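You operate a simulated robot arm through the tools that you are given. There is no shell and no other tool.

The job below is to be done with a simulated robot arm. You get a single attempt, and the scene is never put back.

JOB
Draw 250 ml of custard from the drain tap into the purple jug.
Fine: heat dial OFF first; jug under the spout, tap shut at the line, jug back where it stood; spill nothing. Set down upright: purple jug.

The check looks at the end state, three seconds after you hand in, the way a careful person would. Anything else that was tipped, shoved, dropped, spilled or broken makes it a failure.

ROBOT AND FRAMES
A 7-joint arm with a three-finger gripper, fixed in place. Base frame: the origin is on the floor under the middle of its stand, x ahead of it, y to its left, z up. Units: cm, rad, N and s.
With the tool pointing down near the work surface it reaches from about 44 to 92 cm from the base axis. Its first joint turns from -2.897 to 2.897 rad. Payload 2.69 kg.
Tool frame: the origin (TCP) lies between the finger pads and is the grasp point; the fingertips stand 2.9 cm ahead of it; z points along the fingers, y is the line along which they close. The gripper opens to 12 cm; its body begins 7.8 cm behind the TCP.
Orientation is told as [roll, pitch, yaw] about the base's x, y, z axes, in that order, counted from this pose: with the fingers straight down and closing along the base's y, the tool's x points along the base's -x, its y along +y and its z along -z.

CONTROLS
- The arm moves only by the tool drive_tool. Its argument "steps" is a list of rows, each an object of numbers (a shift or turn left out is 0, a gripper value left out holds the last): "rx", "ry", "rz": the turn, a rotation vector about the tool's x, y, z in units of 180 degrees (1.0 is 180 degrees); "tx", "ty", "tz": the shift along the tool's x, y, z in units of 250 mm (1.0 is 250 mm); "grip": the finger opening in cm, from 0 to 12. In form: [{"rx": .., "ry": .., "rz": .., "tx": .., "ty": .., "tz": .., "grip": ..}, ...]. A call has 1 to 20 rows; each row is the pose to reach, as a shift and turn from the pose commanded when the call began, along the tool's axes at that moment. A call with a number of a shift or a turn outside -1 to 1 is refused whole. Each row takes 0.2 s and may step no farther than 5 cm and 0.15 rad from the row before; otherwise, or with a gripper value out of range, the whole call is refused. Where a pose cannot be reached the arm comes as near as it can. A force on the tool above 40 N (or 10 N above the force at the start of the call, whichever is more), or a blocked arm, ends the call early, and 0.2 s more pass. Each finger travels about 4 cm/s and halts on what it meets, pressing with about 40 N; the grip force reading is that of the motor and also rises with nothing between the fingers. The clock runs only during rows and for 0.2 s after the last one: add rows that repeat a pose to give the fingers time. The reply holds the time, the measured pose of the TCP, the force on the tool along the base axes, the opening and the grip force, in the units named above and with some noise, with the torque about the TCP (base axes, N m) and any sound that the robot's microphone picked up.
- Cameras (640 x 400 px; columns grow to the right, rows downward): "scene" is fixed at [22.15, -50.03, 129.03]; the picture's right is [0.71, -0.70, 0.00], its down [-0.41, -0.41, -0.81] and it looks along [0.57, 0.58, -0.58] (base axes); focal length 321 px, centre (320, 200). "wrist" rides on the gripper at [6.3, 0, -10.4] in the tool frame; the picture's right is [0.01, 1.00, 0.00], its down [-0.83, 0.00, -0.56] and it looks along [-0.56, 0.00, 0.83] (tool axes); focal length 275 px, centre (320, 200). There is no depth. A picture from a camera that has moved, and an enlarged one, comes with that camera's place and axes in the base frame and with its lens.
- capture(camera): a new picture of that camera. No time passes.
- slide_trunk(by): slides the trunk up (or, below 0, down) by that many cm; the arm rides with it, the base frame stays. It gives what a move gives, with no picture.
- zoom(camera, box): a new picture of the part [left, top, right, bottom] of that camera's present view, enlarged. No time passes.
- finish_job(): hands the job in; it is judged then, once.

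Places have to be worked out from the pictures, the camera data and where the tool is seen. Open the gripper and draw the arm clear of the work before you hand the job in, unless the task says otherwise.

The tools are called by a JSON object that holds its "name" and its "arguments". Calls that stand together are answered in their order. drive_tool: Moves the arm, as the interface text tells. Its arguments: {"type":"object","properties":{"steps":{"type":"array"}},"required":["steps"]} The other tools are called the same way: slide_trunk (by) moves the trunk up or down; capture (camera) takes a picture; zoom (camera, box) takes an enlarged picture of a part of a camera's view; finish_job () hands the job in.

At the start:

```text
t: 0.0
tcp_pos: [48.52, -10.79, 107.27]
ee_rot: [-0.001, 0.001, -0.001]
force: [0.0, -0.5, -0.6]
wrist_torque: [0.01, 0.04, -0.02]
gripper_width: 12.02
finger_force: 0.0
trunk travel left (down, up): [-57.5, 3.8]
```

scene: 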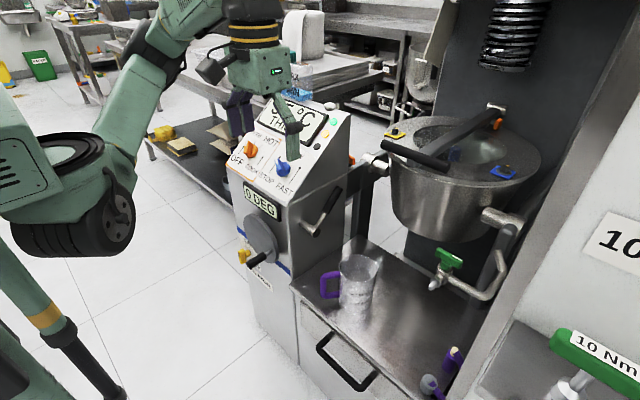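
wrist: 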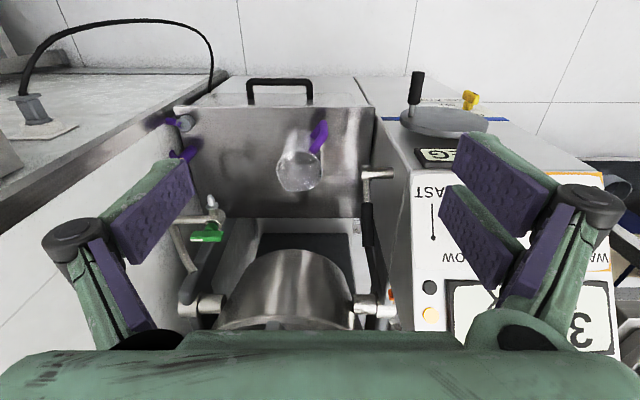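

I see a tilting kettle with a control panel (orange dial, blue dial), a purple-handled jug on the table and a green tap. I'll look closer at each part before moving.

{"name": "zoom", "arguments": {"camera": "scene", "box": [220, 80, 360, 220]}}

{"name": "zoom", "arguments": {"camera": "scene", "box": [290, 220, 430, 340]}}

{"name": "zoom", "arguments": {"camera": "scene", "box": [370, 90, 550, 310]}}

{"name": "zoom", "arguments": {"camera": "wrist", "box": [120, 80, 440, 340]}}

```text
2.86 times, centred on (290, 150) of scene
camera zoom: at [22.15, -50.03, 129.03], right [0.71, -0.7, 0.0], down [-0.41, -0.41, -0.81], along [0.57, 0.58, -0.58], focal length 918 px, centre (406, 343)
```

zoom: 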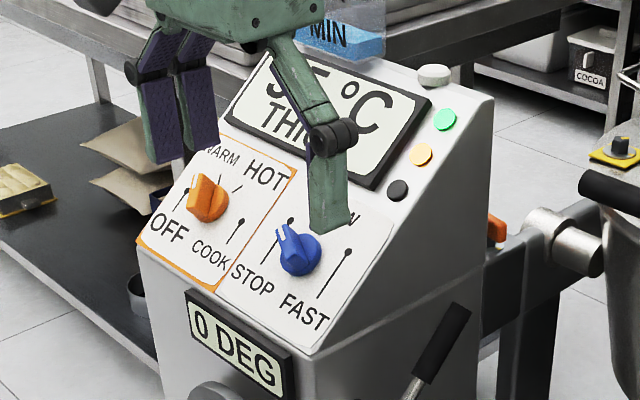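

```text
3.33 times, centred on (360, 280) of scene
camera zoom: at [22.15, -50.03, 129.03], right [0.71, -0.7, 0.0], down [-0.41, -0.41, -0.81], along [0.57, 0.58, -0.58], focal length 1070 px, centre (187, -67)
```

zoom: 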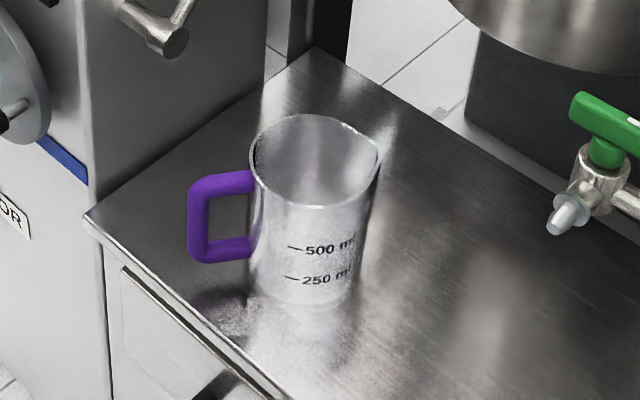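

```text
1.82 times, centred on (460, 200) of scene
camera zoom: at [22.15, -50.03, 129.03], right [0.71, -0.7, 0.0], down [-0.41, -0.41, -0.81], along [0.57, 0.58, -0.58], focal length 584 px, centre (66, 200)
```

zoom: 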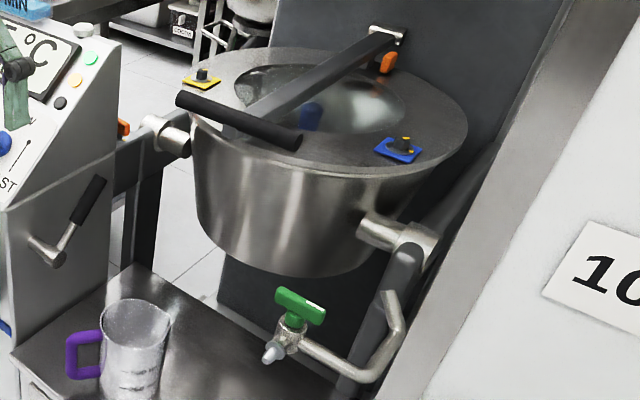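

```text
1.54 times, centred on (280, 210) of wrist
camera zoom: at [42.26, -10.82, 117.66], right [0.0, 1.0, 0.0], down [0.83, 0.0, 0.56], along [0.56, 0.0, -0.83], focal length 424 px, centre (382, 185)
```

zoom: 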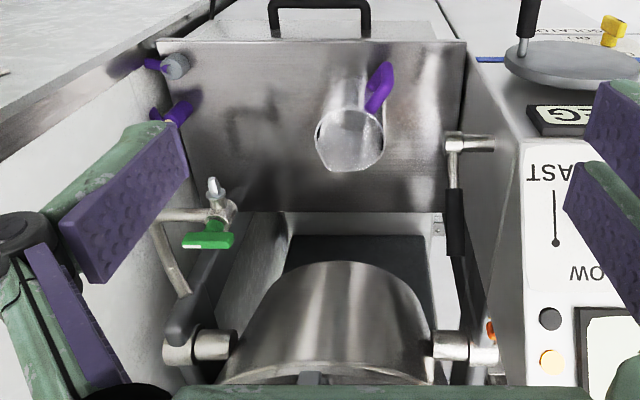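

The jug rim works out at about (70, -15, 65) on a table at z≈50. The green tap handle is near (79, -34, 76), and the orange heat knob is around (66, 22, 88). I'll move left at this height so the wrist camera can see the panel.

{"name": "drive_tool", "arguments": {"steps": [{"ty": 0.2}, {"ty": 0.4}, {"ty": 0.6}, {"ty": 0.8}, {"ty": 1.0}, {"ty": 1.0}]}}

{"name": "capture", "arguments": {"camera": "wrist"}}

{"name": "capture", "arguments": {"camera": "scene"}}

{"name": "zoom", "arguments": {"camera": "scene", "box": [490, 180, 640, 400]}}

```text
t: 1.4
tcp_pos: [48.48, 14.28, 107.28]
ee_rot: [0.0, -0.001, 0.001]
force: [0.6, -0.3, 0.0]
wrist_torque: [0.02, 0.0, 0.0]
gripper_width: 12.0
finger_force: 0.1
trunk travel left (down, up): [-57.5, 3.8]
```

```text
taken
camera wrist: at [42.2, 14.21, 117.63], right [0.0, 1.0, 0.0], down [0.83, 0.0, 0.56], along [0.56, 0.0, -0.83], focal length 275 px, centre (320, 200)
```

wrist: 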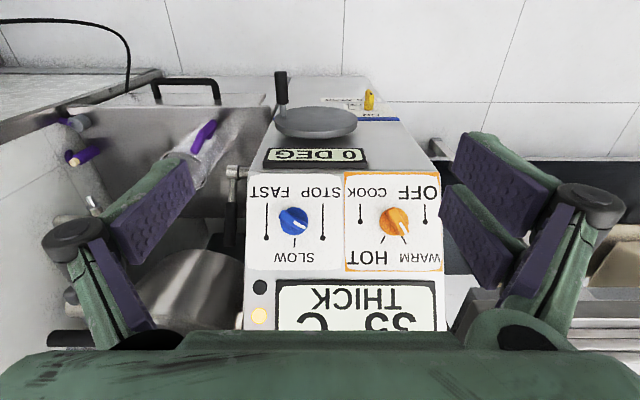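

```text
taken
```

scene: 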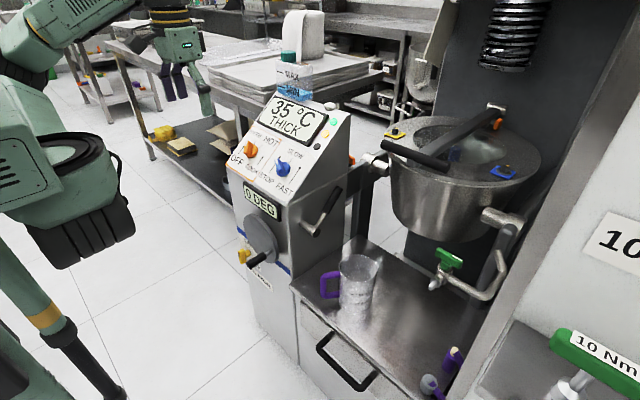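

```text
1.82 times, centred on (565, 290) of scene
camera zoom: at [22.15, -50.03, 129.03], right [0.71, -0.7, 0.0], down [-0.41, -0.41, -0.81], along [0.57, 0.58, -0.58], focal length 584 px, centre (-126, 36)
```

zoom: 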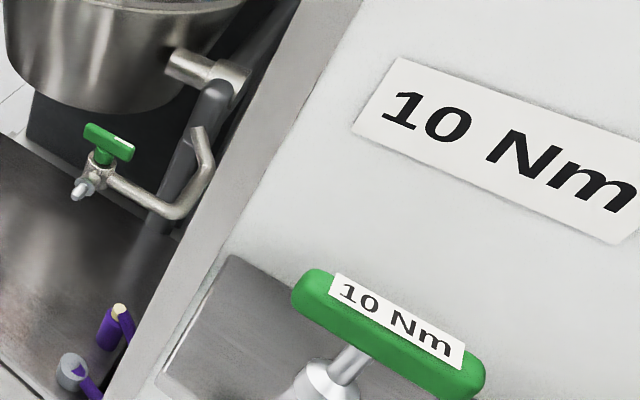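

The panel is now in clear view, showing 35 °C THICK. I'll enlarge it to read the dial positions.

{"name": "zoom", "arguments": {"camera": "wrist", "box": [335, 165, 455, 275]}}

{"name": "zoom", "arguments": {"camera": "wrist", "box": [230, 70, 450, 335]}}

{"name": "zoom", "arguments": {"camera": "scene", "box": [220, 90, 360, 200]}}

```text
3.64 times, centred on (395, 220) of wrist
camera zoom: at [42.2, 14.21, 117.63], right [0.0, 1.0, 0.0], down [0.83, 0.0, 0.56], along [0.56, 0.0, -0.83], focal length 1001 px, centre (47, 127)
```

zoom: 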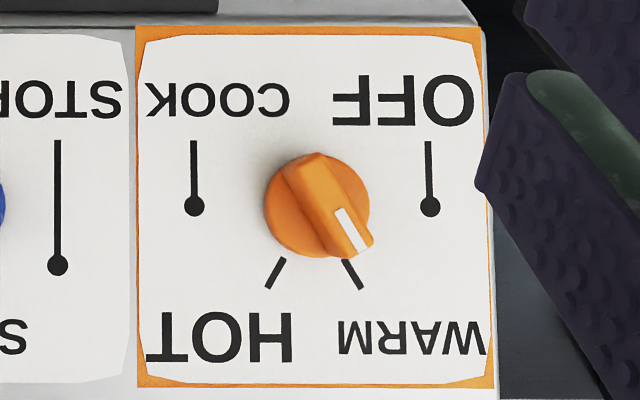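

```text
1.51 times, centred on (340, 202) of wrist
camera zoom: at [42.2, 14.21, 117.63], right [0.0, 1.0, 0.0], down [0.83, 0.0, 0.56], along [0.56, 0.0, -0.83], focal length 416 px, centre (290, 196)
```

zoom: 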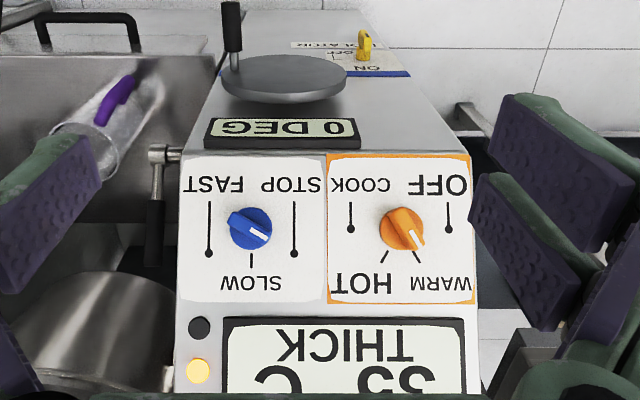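

```text
3.64 times, centred on (290, 145) of scene
camera zoom: at [22.15, -50.03, 129.03], right [0.71, -0.7, 0.0], down [-0.41, -0.41, -0.81], along [0.57, 0.58, -0.58], focal length 1168 px, centre (429, 400)
```

zoom: 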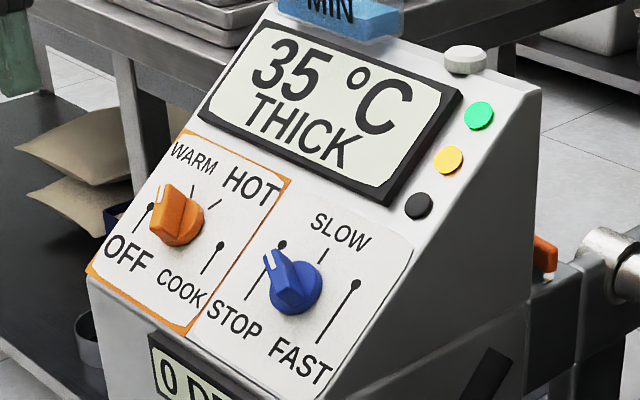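

The orange dial points to WARM (about 11 o'clock) and OFF is at 9 o'clock, so it needs about 60° counterclockwise. The panel tilts roughly 41° and the knob axis meets it near (68.3, 25.4, 85). I'll check the knob profile and look at the tap and jug more closely.

{"name": "zoom", "arguments": {"camera": "scene", "box": [232, 128, 302, 178]}}

{"name": "zoom", "arguments": {"camera": "scene", "box": [415, 200, 525, 310]}}

{"name": "zoom", "arguments": {"camera": "wrist", "box": [40, 100, 240, 230]}}

{"name": "zoom", "arguments": {"camera": "scene", "box": [310, 240, 400, 340]}}

```text
8.00 times, centred on (267, 153) of scene
camera zoom: at [22.15, -50.03, 129.03], right [0.71, -0.7, 0.0], down [-0.41, -0.41, -0.81], along [0.57, 0.58, -0.58], focal length 2569 px, centre (744, 576)
```

zoom: 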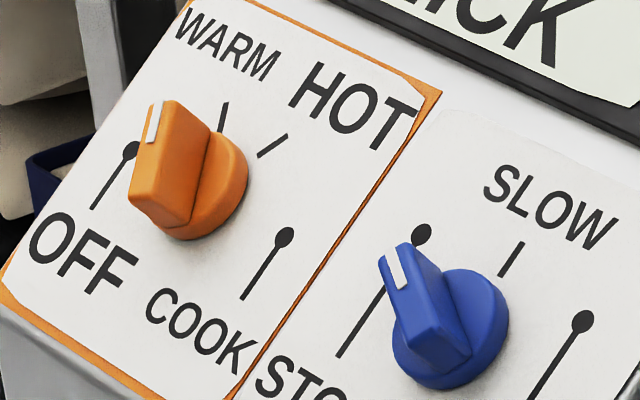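

```text
3.64 times, centred on (470, 255) of scene
camera zoom: at [22.15, -50.03, 129.03], right [0.71, -0.7, 0.0], down [-0.41, -0.41, -0.81], along [0.57, 0.58, -0.58], focal length 1168 px, centre (-226, 0)
```

zoom: 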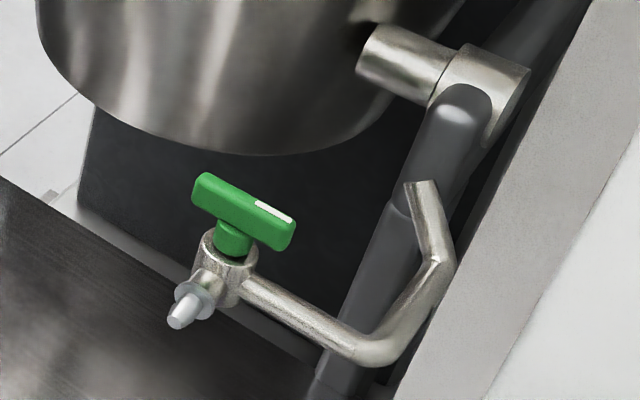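

```text
3.08 times, centred on (140, 165) of wrist
camera zoom: at [42.2, 14.21, 117.63], right [0.0, 1.0, 0.0], down [0.83, 0.0, 0.56], along [0.56, 0.0, -0.83], focal length 847 px, centre (874, 308)
```

zoom: 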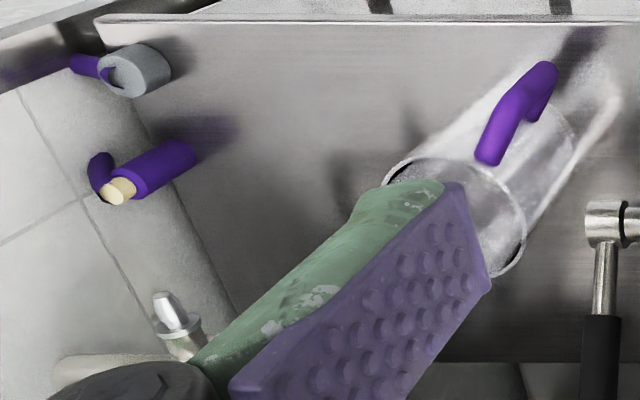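

```text
4.00 times, centred on (355, 290) of scene
camera zoom: at [22.15, -50.03, 129.03], right [0.71, -0.7, 0.0], down [-0.41, -0.41, -0.81], along [0.57, 0.58, -0.58], focal length 1284 px, centre (180, -160)
```

zoom: 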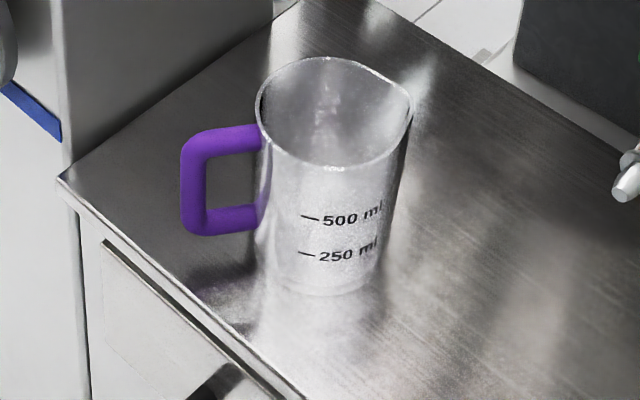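

The knob ridge is about 3 cm tall and 4 cm across, which is easy to pinch. I'll bring the tool to about 10 cm off the panel along its normal, tilted 41° forward.

{"name": "drive_tool", "arguments": {"steps": [{"tx": -0.073, "ty": 0.074, "tz": 0.081, "ry": -0.038}, {"tx": -0.147, "ty": 0.148, "tz": 0.163, "ry": -0.076}, {"tx": -0.22, "ty": 0.222, "tz": 0.244, "ry": -0.114}, {"tx": -0.293, "ty": 0.296, "tz": 0.325, "ry": -0.152}, {"tx": -0.367, "ty": 0.37, "tz": 0.407, "ry": -0.19}, {"tx": -0.44, "ty": 0.444, "tz": 0.488, "ry": -0.228}, {"tx": -0.44, "ty": 0.444, "tz": 0.488, "ry": -0.228}]}}

{"name": "capture", "arguments": {"camera": "wrist"}}

{"name": "capture", "arguments": {"camera": "scene"}}

```text
t: 3.0
tcp_pos: [59.72, 25.39, 95.17]
ee_rot: [0.0, -0.717, -0.001]
force: [-0.3, 0.7, 0.0]
wrist_torque: [0.03, 0.03, -0.01]
gripper_width: 12.02
finger_force: 0.0
trunk travel left (down, up): [-57.5, 3.8]
```

```text
taken
camera wrist: at [48.12, 25.34, 98.77], right [0.0, 1.0, 0.0], down [0.26, 0.0, 0.97], along [0.97, 0.0, -0.26], focal length 275 px, centre (320, 200)
```

wrist: 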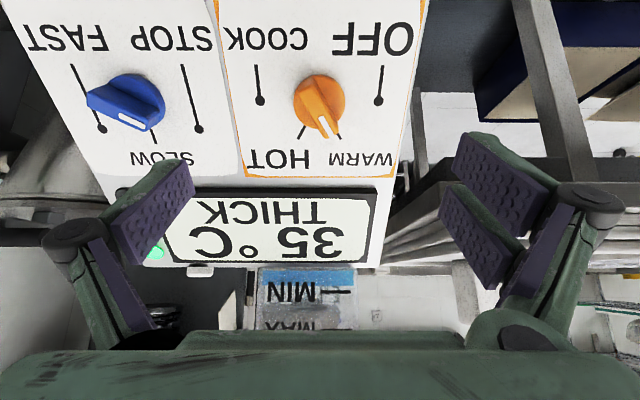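

```text
taken
```

scene: 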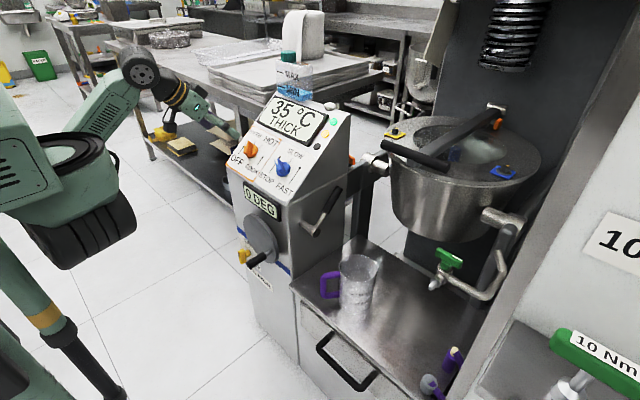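

The knob is dead centre at y≈25.3. Next I'll turn the tool about its own axis by -31° so the fingers match the ridge, narrow the opening to 7 cm and move halfway in.

{"name": "drive_tool", "arguments": {"steps": [{"rz": -0.043, "grip": 7}, {"rz": -0.086, "tz": 0.05}, {"rz": -0.129, "tz": 0.1}, {"rz": -0.172, "tz": 0.15}, {"rz": -0.172, "tz": 0.2}, {"rz": -0.172, "tz": 0.2}]}}

{"name": "capture", "arguments": {"camera": "wrist"}}

{"name": "zoom", "arguments": {"camera": "scene", "box": [190, 80, 310, 190]}}

```text
t: 4.4
tcp_pos: [62.88, 25.26, 91.28]
ee_rot: [-0.422, -0.596, 0.671]
force: [0.7, -0.1, -1.0]
wrist_torque: [0.0, 0.01, -0.01]
gripper_width: 6.99
finger_force: 0.0
trunk travel left (down, up): [-57.5, 3.8]
```

```text
taken
camera wrist: at [51.98, 22.04, 95.58], right [-0.39, 0.85, -0.34], down [0.17, 0.43, 0.89], along [0.9, 0.29, -0.32], focal length 275 px, centre (320, 200)
```

wrist: 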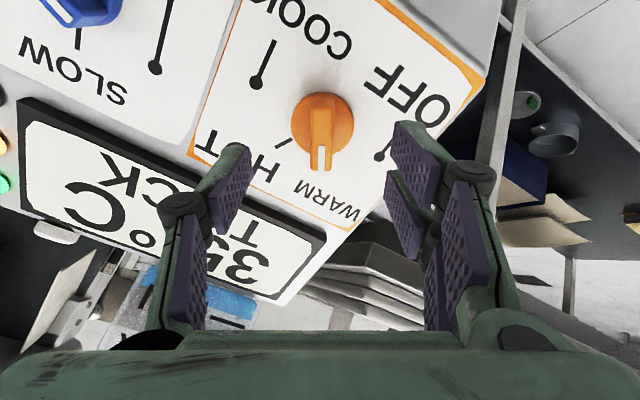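

```text
3.64 times, centred on (250, 135) of scene
camera zoom: at [22.15, -50.03, 129.03], right [0.71, -0.7, 0.0], down [-0.41, -0.41, -0.81], along [0.57, 0.58, -0.58], focal length 1168 px, centre (574, 436)
```

zoom: 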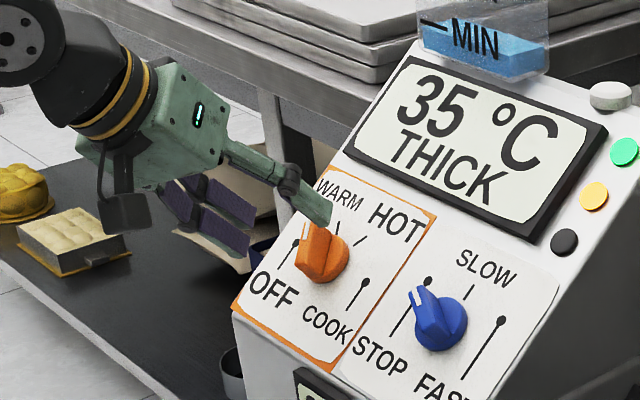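

The ridge is vertical and centred between the fingers. I'll advance the remaining 4.7 cm with the fingers still open, watching the force.

{"name": "drive_tool", "arguments": {"steps": [{"tz": 0.06}, {"tz": 0.11}, {"tz": 0.15}, {"tz": 0.185}, {"tz": 0.185}]}}

{"name": "capture", "arguments": {"camera": "wrist"}}

{"name": "zoom", "arguments": {"camera": "scene", "box": [210, 90, 300, 180]}}

```text
t: 5.6
tcp_pos: [66.02, 25.18, 87.81]
ee_rot: [-0.422, -0.6, 0.672]
force: [0.4, 0.7, -1.2]
wrist_torque: [0.01, 0.04, -0.03]
gripper_width: 7.0
finger_force: 0.1
trunk travel left (down, up): [-57.5, 3.8]
```

```text
taken
camera wrist: at [54.99, 22.03, 92.07], right [-0.39, 0.86, -0.34], down [0.17, 0.43, 0.89], along [0.9, 0.29, -0.31], focal length 275 px, centre (320, 200)
```

wrist: 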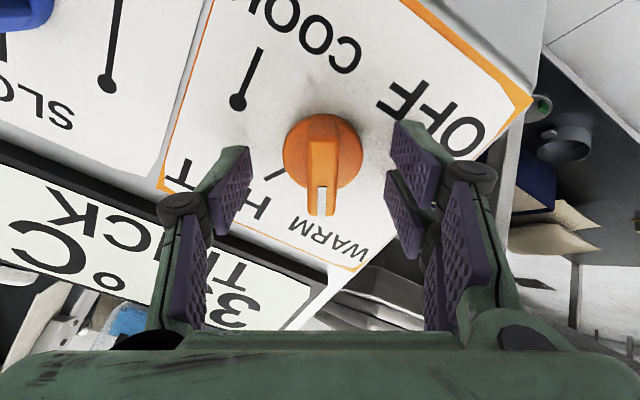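

```text
4.44 times, centred on (255, 135) of scene
camera zoom: at [22.15, -50.03, 129.03], right [0.71, -0.7, 0.0], down [-0.41, -0.41, -0.81], along [0.57, 0.58, -0.58], focal length 1427 px, centre (609, 489)
```

zoom: 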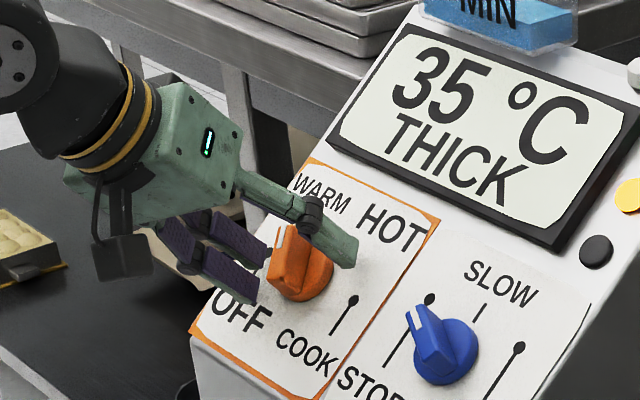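

The fingers straddle the knob with no contact. I'll back off 0.8 cm so they take the raised ridge rather than the base disc, then close.

{"name": "drive_tool", "arguments": {"steps": [{"tz": -0.03}, {"tz": -0.03, "grip": 0.5}, {"tz": -0.03}, {"tz": -0.03}, {"tz": -0.03}, {"tz": -0.03}, {"tz": -0.03}]}}

{"name": "capture", "arguments": {"camera": "wrist"}}

{"name": "zoom", "arguments": {"camera": "scene", "box": [210, 90, 300, 180]}}

```text
t: 7.2
tcp_pos: [65.46, 25.41, 88.42]
ee_rot: [-0.421, -0.598, 0.672]
force: [-5.4, 5.3, -4.3]
wrist_torque: [0.17, 0.12, 0.14]
gripper_width: 1.4
finger_force: 41.1
trunk travel left (down, up): [-57.5, 3.8]
```

```text
taken
camera wrist: at [54.46, 22.12, 92.62], right [-0.39, 0.85, -0.34], down [0.17, 0.43, 0.89], along [0.9, 0.29, -0.32], focal length 275 px, centre (320, 200)
```

wrist: 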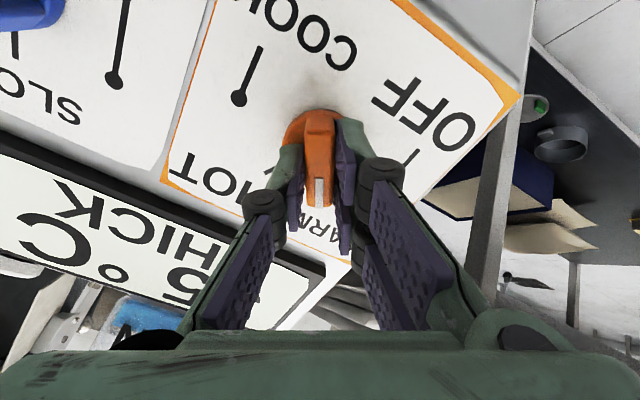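

```text
4.44 times, centred on (255, 135) of scene
camera zoom: at [22.15, -50.03, 129.03], right [0.71, -0.7, 0.0], down [-0.41, -0.41, -0.81], along [0.57, 0.58, -0.58], focal length 1427 px, centre (609, 489)
```

zoom: 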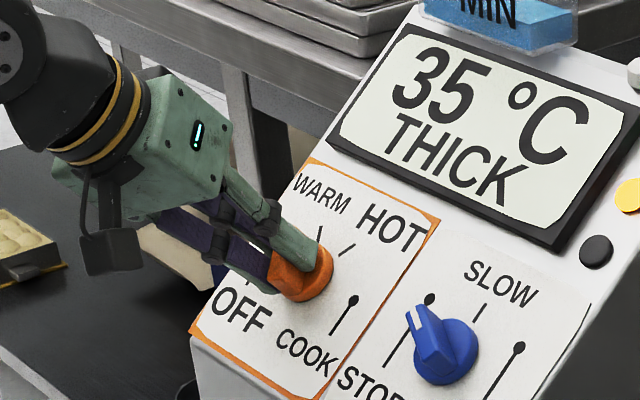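

The grip is on the ridge (1.4 cm wide, 41 N) and centred on the axis. Now I'll turn counterclockwise about 60° towards OFF.

{"name": "drive_tool", "arguments": {"steps": [{"rz": -0.042}, {"rz": -0.084}, {"rz": -0.126}, {"rz": -0.168}, {"rz": -0.21}, {"rz": -0.252}, {"rz": -0.294}, {"rz": -0.328}, {"rz": -0.328}]}}

{"name": "capture", "arguments": {"camera": "wrist"}}

{"name": "zoom", "arguments": {"camera": "scene", "box": [210, 90, 300, 180]}}

```text
t: 9.2
tcp_pos: [65.19, 25.44, 88.28]
ee_rot: [-0.708, 0.0, 1.574]
force: [-22.6, 16.4, -15.8]
wrist_torque: [1.07, 0.78, 0.44]
gripper_width: 1.38
finger_force: 40.1
trunk travel left (down, up): [-57.5, 3.8]
```

```text
taken
camera wrist: at [58.51, 19.15, 96.12], right [-0.76, -0.01, -0.65], down [-0.37, 0.83, 0.42], along [0.54, 0.56, -0.63], focal length 275 px, centre (320, 200)
```

wrist: 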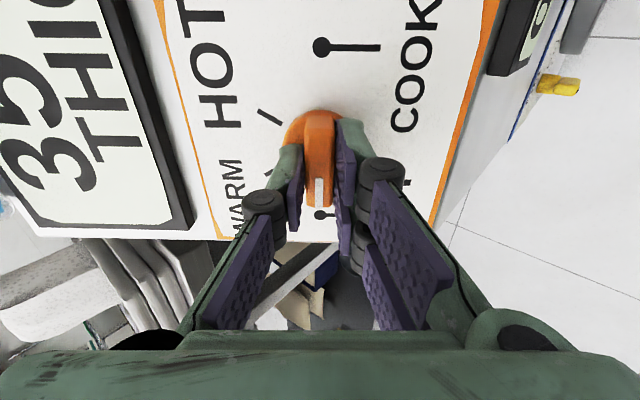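

```text
4.44 times, centred on (255, 135) of scene
camera zoom: at [22.15, -50.03, 129.03], right [0.71, -0.7, 0.0], down [-0.41, -0.41, -0.81], along [0.57, 0.58, -0.58], focal length 1427 px, centre (609, 489)
```

zoom: 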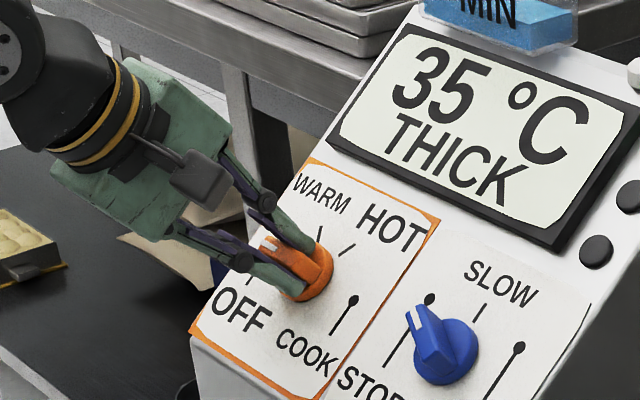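

The pointer now aligns with the OFF dot and the yellow lamp went dark. I'll open the fingers and back away along the panel normal.

{"name": "drive_tool", "arguments": {"steps": [{"grip": 5}, {}, {}, {}, {"tz": -0.1}, {"tz": -0.25}, {"tz": -0.42}, {"tz": -0.6}, {"tz": -0.6}]}}

{"name": "capture", "arguments": {"camera": "wrist"}}

{"name": "zoom", "arguments": {"camera": "scene", "box": [210, 90, 330, 200]}}

```text
t: 11.2
tcp_pos: [55.56, 25.24, 99.78]
ee_rot: [-0.716, 0.0, 1.569]
force: [0.6, -0.9, -0.4]
wrist_torque: [-0.01, 0.0, -0.01]
gripper_width: 5.03
finger_force: 0.1
trunk travel left (down, up): [-57.5, 3.8]
```

```text
taken
camera wrist: at [48.72, 18.93, 107.54], right [-0.75, 0.0, -0.66], down [-0.37, 0.83, 0.42], along [0.54, 0.56, -0.63], focal length 275 px, centre (320, 200)
```

wrist: 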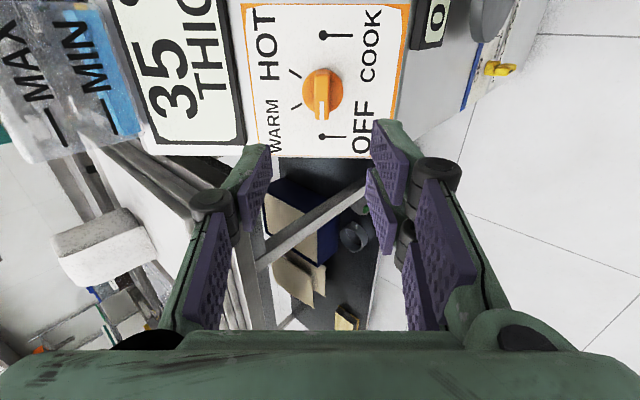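

```text
3.64 times, centred on (270, 145) of scene
camera zoom: at [22.15, -50.03, 129.03], right [0.71, -0.7, 0.0], down [-0.41, -0.41, -0.81], along [0.57, 0.58, -0.58], focal length 1168 px, centre (502, 400)
```

zoom: 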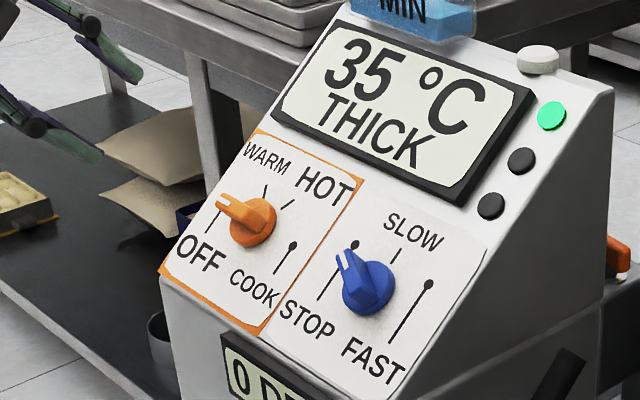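

The heat dial is at OFF and its lamp is out. I'll untwist the wrist, open the gripper and swing to y≈5 before heading for the jug.

{"name": "drive_tool", "arguments": {"steps": [{"rz": 0.045, "tx": 0.08, "ty": 0.015, "tz": -0.013, "grip": 12}, {"rz": 0.09, "tx": 0.16, "ty": 0.03, "tz": -0.026}, {"rz": 0.135, "tx": 0.24, "ty": 0.045, "tz": -0.039}, {"rz": 0.18, "tx": 0.32, "ty": 0.06, "tz": -0.052}, {"rz": 0.225, "tx": 0.4, "ty": 0.075, "tz": -0.065}, {"rz": 0.27, "tx": 0.48, "ty": 0.09, "tz": -0.078}, {"rz": 0.315, "tx": 0.56, "ty": 0.105, "tz": -0.091}, {"rz": 0.36, "tx": 0.64, "ty": 0.12, "tz": -0.104}, {"rz": 0.405, "tx": 0.72, "ty": 0.135, "tz": -0.117}, {"rz": 0.45, "tx": 0.8, "ty": 0.15, "tz": -0.13}, {"rz": 0.5, "tx": 0.88, "ty": 0.15, "tz": -0.13}, {"rz": 0.5, "tx": 0.88, "ty": 0.15, "tz": -0.13}]}}

{"name": "capture", "arguments": {"camera": "wrist"}}

```text
refused: row 11 steps farther than a row can; nothing moved
```

```text
taken
camera wrist: at [48.72, 18.93, 107.54], right [-0.75, 0.0, -0.66], down [-0.37, 0.83, 0.42], along [0.54, 0.56, -0.63], focal length 275 px, centre (320, 200)
```

wrist: 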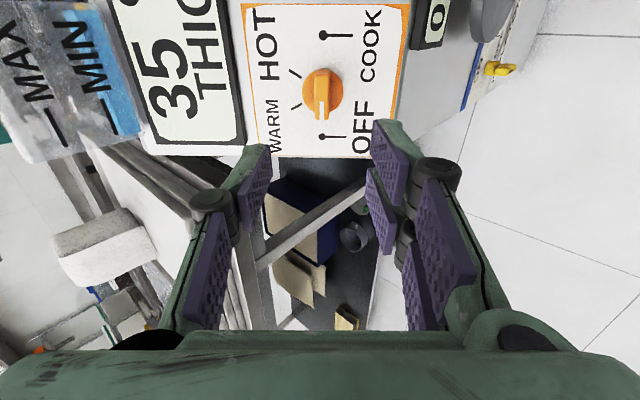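

The last turn step was slightly too large (0.157 rad). I'll repeat the move with even steps.

{"name": "drive_tool", "arguments": {"steps": [{"rz": 0.045, "tx": 0.08, "ty": 0.015, "tz": -0.013, "grip": 12}, {"rz": 0.09, "tx": 0.16, "ty": 0.03, "tz": -0.026}, {"rz": 0.135, "tx": 0.24, "ty": 0.045, "tz": -0.039}, {"rz": 0.18, "tx": 0.32, "ty": 0.06, "tz": -0.052}, {"rz": 0.225, "tx": 0.4, "ty": 0.075, "tz": -0.065}, {"rz": 0.27, "tx": 0.48, "ty": 0.09, "tz": -0.078}, {"rz": 0.315, "tx": 0.56, "ty": 0.105, "tz": -0.091}, {"rz": 0.36, "tx": 0.64, "ty": 0.12, "tz": -0.104}, {"rz": 0.405, "tx": 0.72, "ty": 0.135, "tz": -0.117}, {"rz": 0.45, "tx": 0.8, "ty": 0.15, "tz": -0.13}, {"rz": 0.48, "tx": 0.84, "ty": 0.15, "tz": -0.13}, {"rz": 0.5, "tx": 0.88, "ty": 0.15, "tz": -0.13}, {"rz": 0.5, "tx": 0.88, "ty": 0.15, "tz": -0.13}]}}

{"name": "capture", "arguments": {"camera": "wrist"}}

```text
t: 14.0
tcp_pos: [53.81, 3.99, 103.95]
ee_rot: [0.0, -0.716, -0.002]
force: [-1.3, -0.2, 0.3]
wrist_torque: [0.01, 0.0, -0.01]
gripper_width: 12.0
finger_force: 0.1
out of reach, approached as far as the arm can: row 6, 7, 8, 9, 10, 11, 12, 13
trunk travel left (down, up): [-57.5, 3.8]
```

```text
taken
camera wrist: at [42.3, 4.04, 107.66], right [0.0, 1.0, 0.0], down [0.26, 0.0, 0.96], along [0.96, 0.0, -0.26], focal length 275 px, centre (320, 200)
```

wrist: 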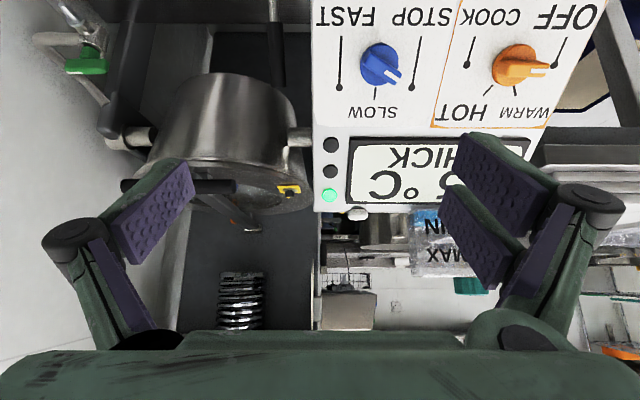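

The pose was slightly too close in for this trunk height. I'll shift right to y≈-21 and a bit forward, then lower the trunk.

{"name": "drive_tool", "arguments": {"steps": [{"tx": -0.06, "ty": -0.1}, {"tx": -0.12, "ty": -0.25}, {"tx": -0.18, "ty": -0.4}, {"tx": -0.24, "ty": -0.55}, {"tx": -0.29, "ty": -0.7}, {"tx": -0.29, "ty": -0.85, "tz": 0.03}, {"tx": -0.29, "ty": -0.97, "tz": 0.05}, {"tx": -0.29, "ty": -0.97, "tz": 0.05}]}}

{"name": "slide_trunk", "arguments": {"by": -30}}

{"name": "capture", "arguments": {"camera": "wrist"}}

{"name": "capture", "arguments": {"camera": "scene"}}

```text
t: 15.8
tcp_pos: [60.08, -20.06, 107.83]
ee_rot: [-0.001, -0.717, 0.0]
force: [0.3, 0.2, 0.4]
wrist_torque: [-0.03, -0.02, -0.04]
gripper_width: 11.99
finger_force: 0.1
trunk travel left (down, up): [-57.5, 3.8]
```

```text
t: 18.8
tcp_pos: [60.06, -20.05, 77.81]
ee_rot: [-0.001, -0.717, -0.001]
force: [-0.6, 0.6, -0.8]
wrist_torque: [-0.03, -0.03, 0.0]
gripper_width: 11.98
finger_force: 0.1
trunk travel left (down, up): [-27.5, 33.8]
```

```text
taken
camera wrist: at [48.52, -20.1, 81.5], right [0.0, 1.0, 0.0], down [0.26, 0.0, 0.97], along [0.97, 0.0, -0.26], focal length 275 px, centre (320, 200)
```

wrist: 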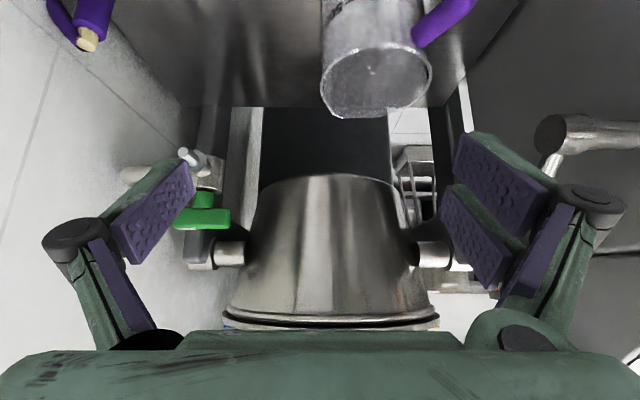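

```text
taken
```

scene: 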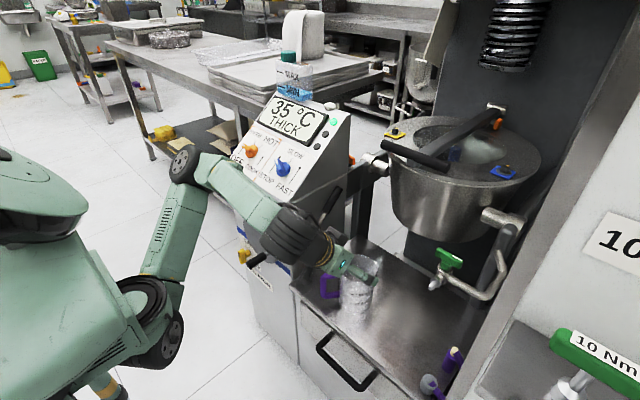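

The trunk is down and the tool is at (60, -20, 78). I'll look closely at the tap and the jug from this low viewpoint.

{"name": "zoom", "arguments": {"camera": "wrist", "box": [110, 130, 260, 280]}}

{"name": "zoom", "arguments": {"camera": "wrist", "box": [290, 0, 490, 130]}}

{"name": "zoom", "arguments": {"camera": "scene", "box": [415, 230, 485, 300]}}

```text
2.67 times, centred on (185, 205) of wrist
camera zoom: at [48.52, -20.1, 81.5], right [0.0, 1.0, 0.0], down [0.26, 0.0, 0.97], along [0.97, 0.0, -0.26], focal length 734 px, centre (680, 187)
```

zoom: 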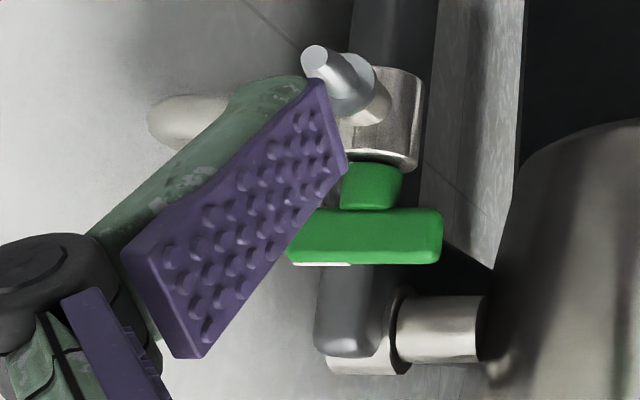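

```text
3.08 times, centred on (390, 65) of wrist
camera zoom: at [48.52, -20.1, 81.5], right [0.0, 1.0, 0.0], down [0.26, 0.0, 0.97], along [0.97, 0.0, -0.26], focal length 847 px, centre (105, 615)
```

zoom: 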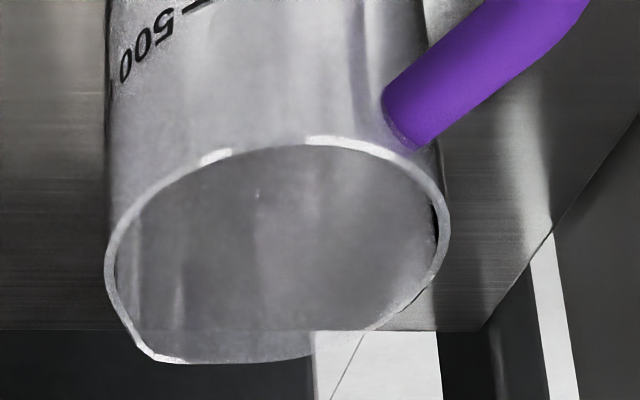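

```text
5.71 times, centred on (450, 265) of scene
camera zoom: at [22.15, -50.03, 129.03], right [0.71, -0.7, 0.0], down [-0.41, -0.41, -0.81], along [0.57, 0.58, -0.58], focal length 1835 px, centre (-423, -171)
```

zoom: 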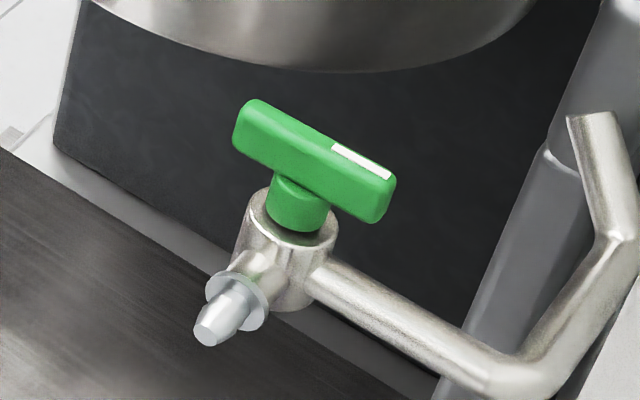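

The nozzle tip is near (73.3, -33.4, 70.2) and the tap axis near (79, -33.4), with its bar lying along y. The jug axis is near (71, -14.7), with the handle's outer bar at about (63, -9.7, 59.5). I'll back off, turn the tool 20° to the right and narrow the gripper for the handle.

{"name": "drive_tool", "arguments": {"steps": [{"tx": 0.03, "ty": 0.11, "tz": -0.05, "rx": 0.0146, "rz": 0.0168, "grip": 6}, {"tx": 0.06, "ty": 0.22, "tz": -0.1, "rx": 0.0292, "rz": 0.0336}, {"tx": 0.09, "ty": 0.33, "tz": -0.15, "rx": 0.0437, "rz": 0.0503}, {"tx": 0.12, "ty": 0.45, "tz": -0.2, "rx": 0.0583, "rz": 0.0671}, {"tx": 0.156, "ty": 0.562, "tz": -0.252, "rx": 0.0729, "rz": 0.0839}, {"tx": 0.156, "ty": 0.562, "tz": -0.252, "rx": 0.0729, "rz": 0.0839}]}}

{"name": "capture", "arguments": {"camera": "wrist"}}

```text
t: 20.2
tcp_pos: [53.02, -6.06, 80.06]
ee_rot: [0.0, -0.718, -0.35]
force: [0.3, 0.0, 1.0]
wrist_torque: [0.02, 0.0, 0.01]
gripper_width: 5.99
finger_force: 0.0
trunk travel left (down, up): [-27.5, 33.8]
```

```text
taken
camera wrist: at [42.11, -2.07, 83.66], right [0.34, 0.94, 0.0], down [0.25, -0.09, 0.97], along [0.91, -0.33, -0.26], focal length 275 px, centre (320, 200)
```

wrist: 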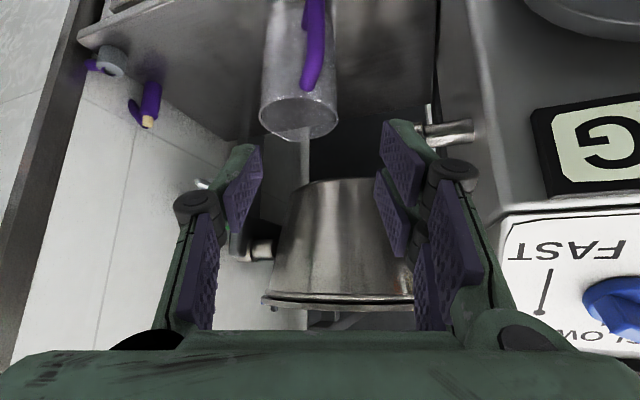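

The tool is at (53, -6, 80) and the handle is in view near the top. I'll lower the trunk by 12 cm and look again.

{"name": "slide_trunk", "arguments": {"by": -12}}

{"name": "capture", "arguments": {"camera": "wrist"}}

{"name": "zoom", "arguments": {"camera": "scene", "box": [240, 180, 420, 340]}}

```text
t: 21.7
tcp_pos: [53.02, -6.09, 68.07]
ee_rot: [0.001, -0.717, -0.35]
force: [0.5, -0.3, 0.4]
wrist_torque: [0.0, 0.0, -0.01]
gripper_width: 6.02
finger_force: 0.0
trunk travel left (down, up): [-15.5, 45.8]
```

```text
taken
camera wrist: at [42.14, -2.11, 71.67], right [0.34, 0.94, 0.0], down [0.25, -0.09, 0.97], along [0.91, -0.33, -0.26], focal length 275 px, centre (320, 200)
```

wrist: 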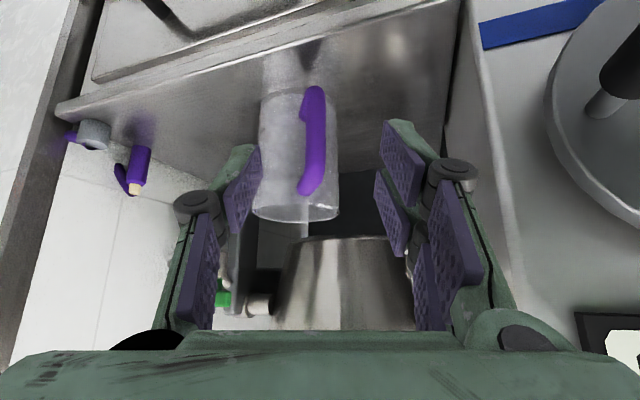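

```text
2.50 times, centred on (330, 260) of scene
camera zoom: at [22.15, -50.03, 129.03], right [0.71, -0.7, 0.0], down [-0.41, -0.41, -0.81], along [0.57, 0.58, -0.58], focal length 803 px, centre (295, 50)
```

zoom: 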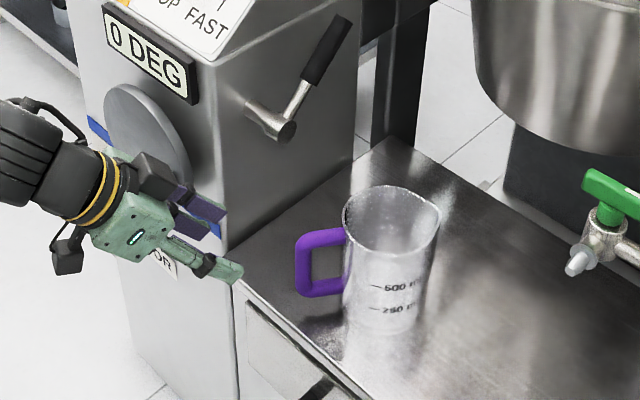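

Now the handle is clearly seen between the fingers. I'll enlarge it to place it exactly.

{"name": "zoom", "arguments": {"camera": "wrist", "box": [230, 60, 400, 240]}}

{"name": "zoom", "arguments": {"camera": "scene", "box": [310, 240, 390, 330]}}

```text
2.22 times, centred on (315, 150) of wrist
camera zoom: at [42.14, -2.11, 71.67], right [0.34, 0.94, 0.0], down [0.25, -0.09, 0.97], along [0.91, -0.33, -0.26], focal length 612 px, centre (331, 311)
```

zoom: 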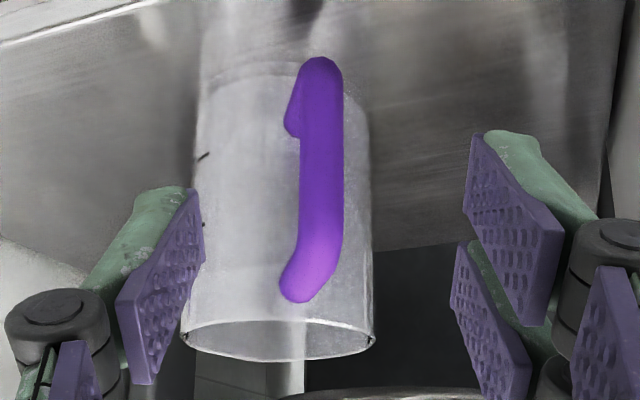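

```text
4.44 times, centred on (350, 285) of scene
camera zoom: at [22.15, -50.03, 129.03], right [0.71, -0.7, 0.0], down [-0.41, -0.41, -0.81], along [0.57, 0.58, -0.58], focal length 1427 px, centre (187, -178)
```

zoom: 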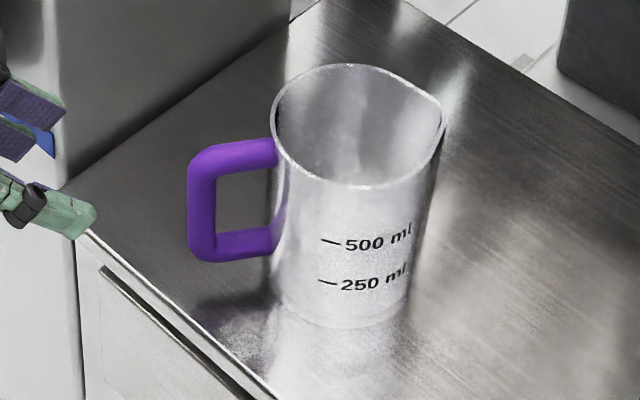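

The handle bar works out at (62.7, -10.0, 59.7) and the jug axis at (70.4, -15.2) with the rim at z≈65. I'll tilt to 55° and move to 8 cm short of the handle.

{"name": "drive_tool", "arguments": {"steps": [{"tx": -0.003, "ty": -0.004, "tz": 0.06, "ry": -0.026}, {"tx": -0.005, "ty": -0.009, "tz": 0.12, "ry": -0.052}, {"tx": -0.008, "ty": -0.013, "tz": 0.187, "ry": -0.0778}, {"tx": -0.008, "ty": -0.013, "tz": 0.187, "ry": -0.0778}]}}

{"name": "capture", "arguments": {"camera": "wrist"}}

{"name": "zoom", "arguments": {"camera": "scene", "box": [240, 180, 420, 340]}}

```text
t: 22.7
tcp_pos: [57.23, -7.52, 66.27]
ee_rot: [0.002, -0.959, -0.351]
force: [-0.3, -0.5, -0.2]
wrist_torque: [0.05, 0.0, 0.0]
gripper_width: 6.03
finger_force: 0.0
out of reach, approached as far as the arm can: row 3, 4
trunk travel left (down, up): [-15.5, 45.8]
```

```text
taken
camera wrist: at [45.73, -3.37, 66.93], right [0.34, 0.94, 0.0], down [0.02, 0.0, 1.0], along [0.94, -0.34, -0.02], focal length 275 px, centre (320, 200)
```

wrist: 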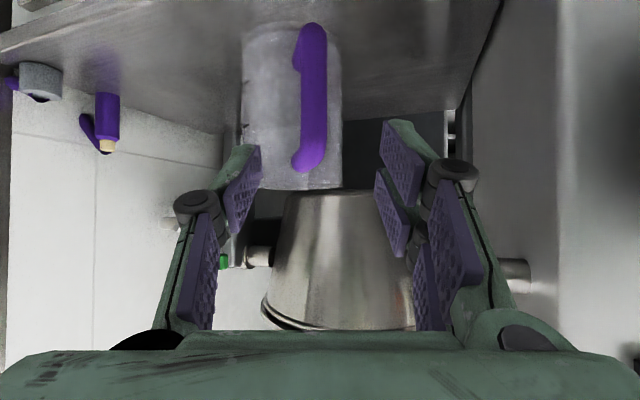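

```text
2.50 times, centred on (330, 260) of scene
camera zoom: at [22.15, -50.03, 129.03], right [0.71, -0.7, 0.0], down [-0.41, -0.41, -0.81], along [0.57, 0.58, -0.58], focal length 803 px, centre (295, 50)
```

zoom: 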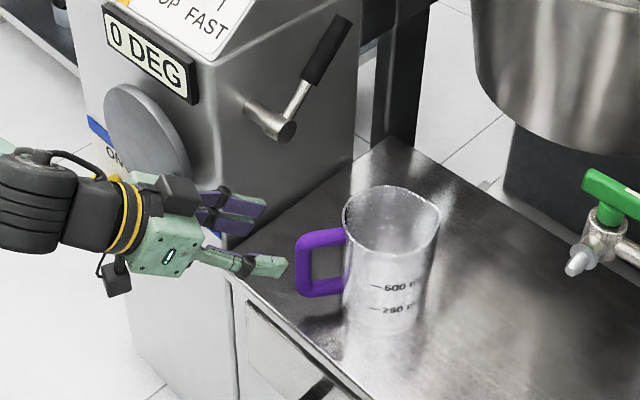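

The fingers are about 6 cm short of the handle and aligned, but the arm is at its near limit. I'll lower the trunk 5 cm to bring the fingers level with the handle.

{"name": "slide_trunk", "arguments": {"by": -5}}

{"name": "capture", "arguments": {"camera": "wrist"}}

{"name": "zoom", "arguments": {"camera": "scene", "box": [270, 200, 400, 330]}}

```text
t: 23.6
tcp_pos: [57.14, -7.56, 61.22]
ee_rot: [0.001, -0.961, -0.352]
force: [0.0, 0.9, -0.1]
wrist_torque: [0.02, 0.02, 0.0]
gripper_width: 6.03
finger_force: 0.2
trunk travel left (down, up): [-10.5, 50.8]
```

```text
taken
camera wrist: at [45.71, -3.36, 61.95], right [0.34, 0.94, 0.0], down [0.02, 0.0, 1.0], along [0.94, -0.34, -0.02], focal length 275 px, centre (320, 200)
```

wrist: 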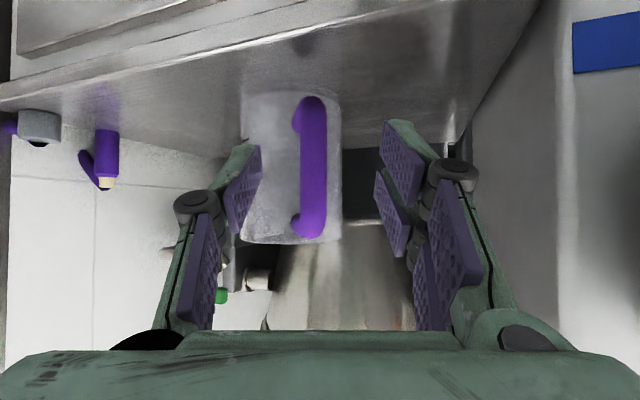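

```text
3.08 times, centred on (335, 265) of scene
camera zoom: at [22.15, -50.03, 129.03], right [0.71, -0.7, 0.0], down [-0.41, -0.41, -0.81], along [0.57, 0.58, -0.58], focal length 988 px, centre (274, 0)
```

zoom: 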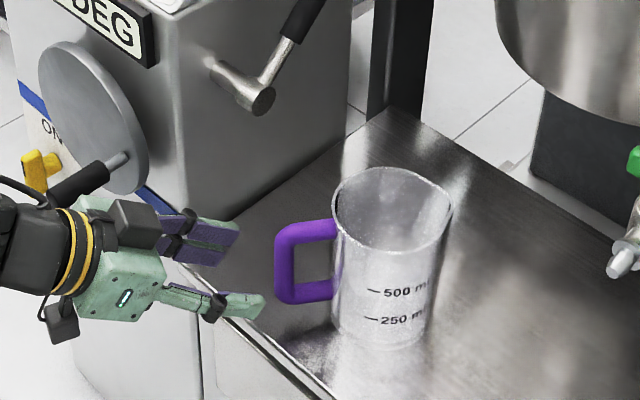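

The bar is centred between the fingers at z≈59.4. I'll move forward about 5.5 cm so the bar sits just ahead of the grasp point.

{"name": "drive_tool", "arguments": {"steps": [{"tx": -0.021, "ty": -0.0035, "tz": 0.051}, {"tx": -0.042, "ty": -0.007, "tz": 0.102}, {"tx": -0.0635, "ty": -0.01, "tz": 0.153}, {"tx": -0.0847, "ty": -0.0137, "tz": 0.2046}, {"tx": -0.0847, "ty": -0.0137, "tz": 0.2046}]}}

{"name": "capture", "arguments": {"camera": "wrist"}}

{"name": "zoom", "arguments": {"camera": "scene", "box": [290, 220, 400, 330]}}

```text
t: 24.8
tcp_pos: [62.14, -9.7, 59.92]
ee_rot: [-0.001, -0.959, -0.35]
force: [0.1, -0.5, -0.1]
wrist_torque: [0.0, 0.02, 0.02]
gripper_width: 5.99
finger_force: 0.1
trunk travel left (down, up): [-10.5, 50.8]
```

```text
taken
camera wrist: at [50.71, -5.51, 60.75], right [0.34, 0.94, 0.0], down [0.02, 0.0, 1.0], along [0.94, -0.34, -0.02], focal length 275 px, centre (320, 200)
```

wrist: 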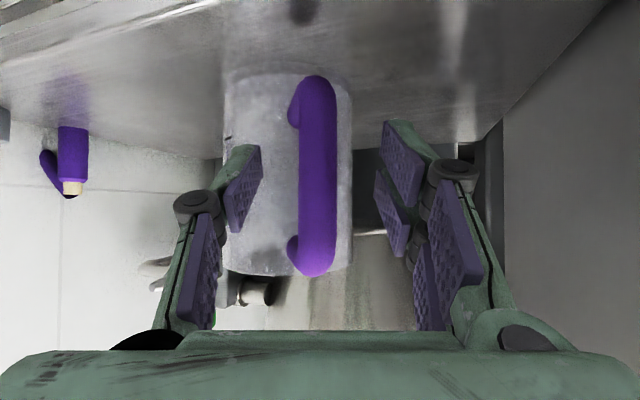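

```text
3.64 times, centred on (345, 275) of scene
camera zoom: at [22.15, -50.03, 129.03], right [0.71, -0.7, 0.0], down [-0.41, -0.41, -0.81], along [0.57, 0.58, -0.58], focal length 1168 px, centre (229, -73)
```

zoom: 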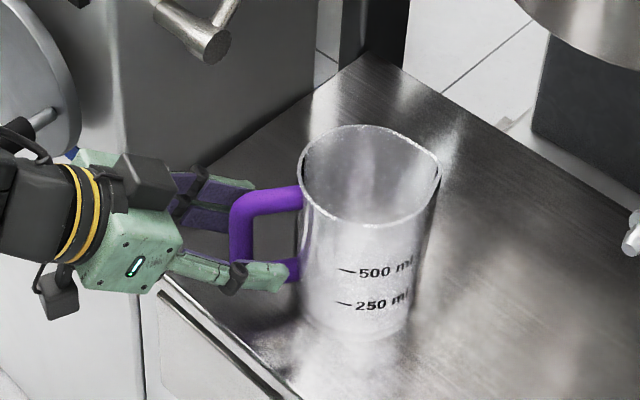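

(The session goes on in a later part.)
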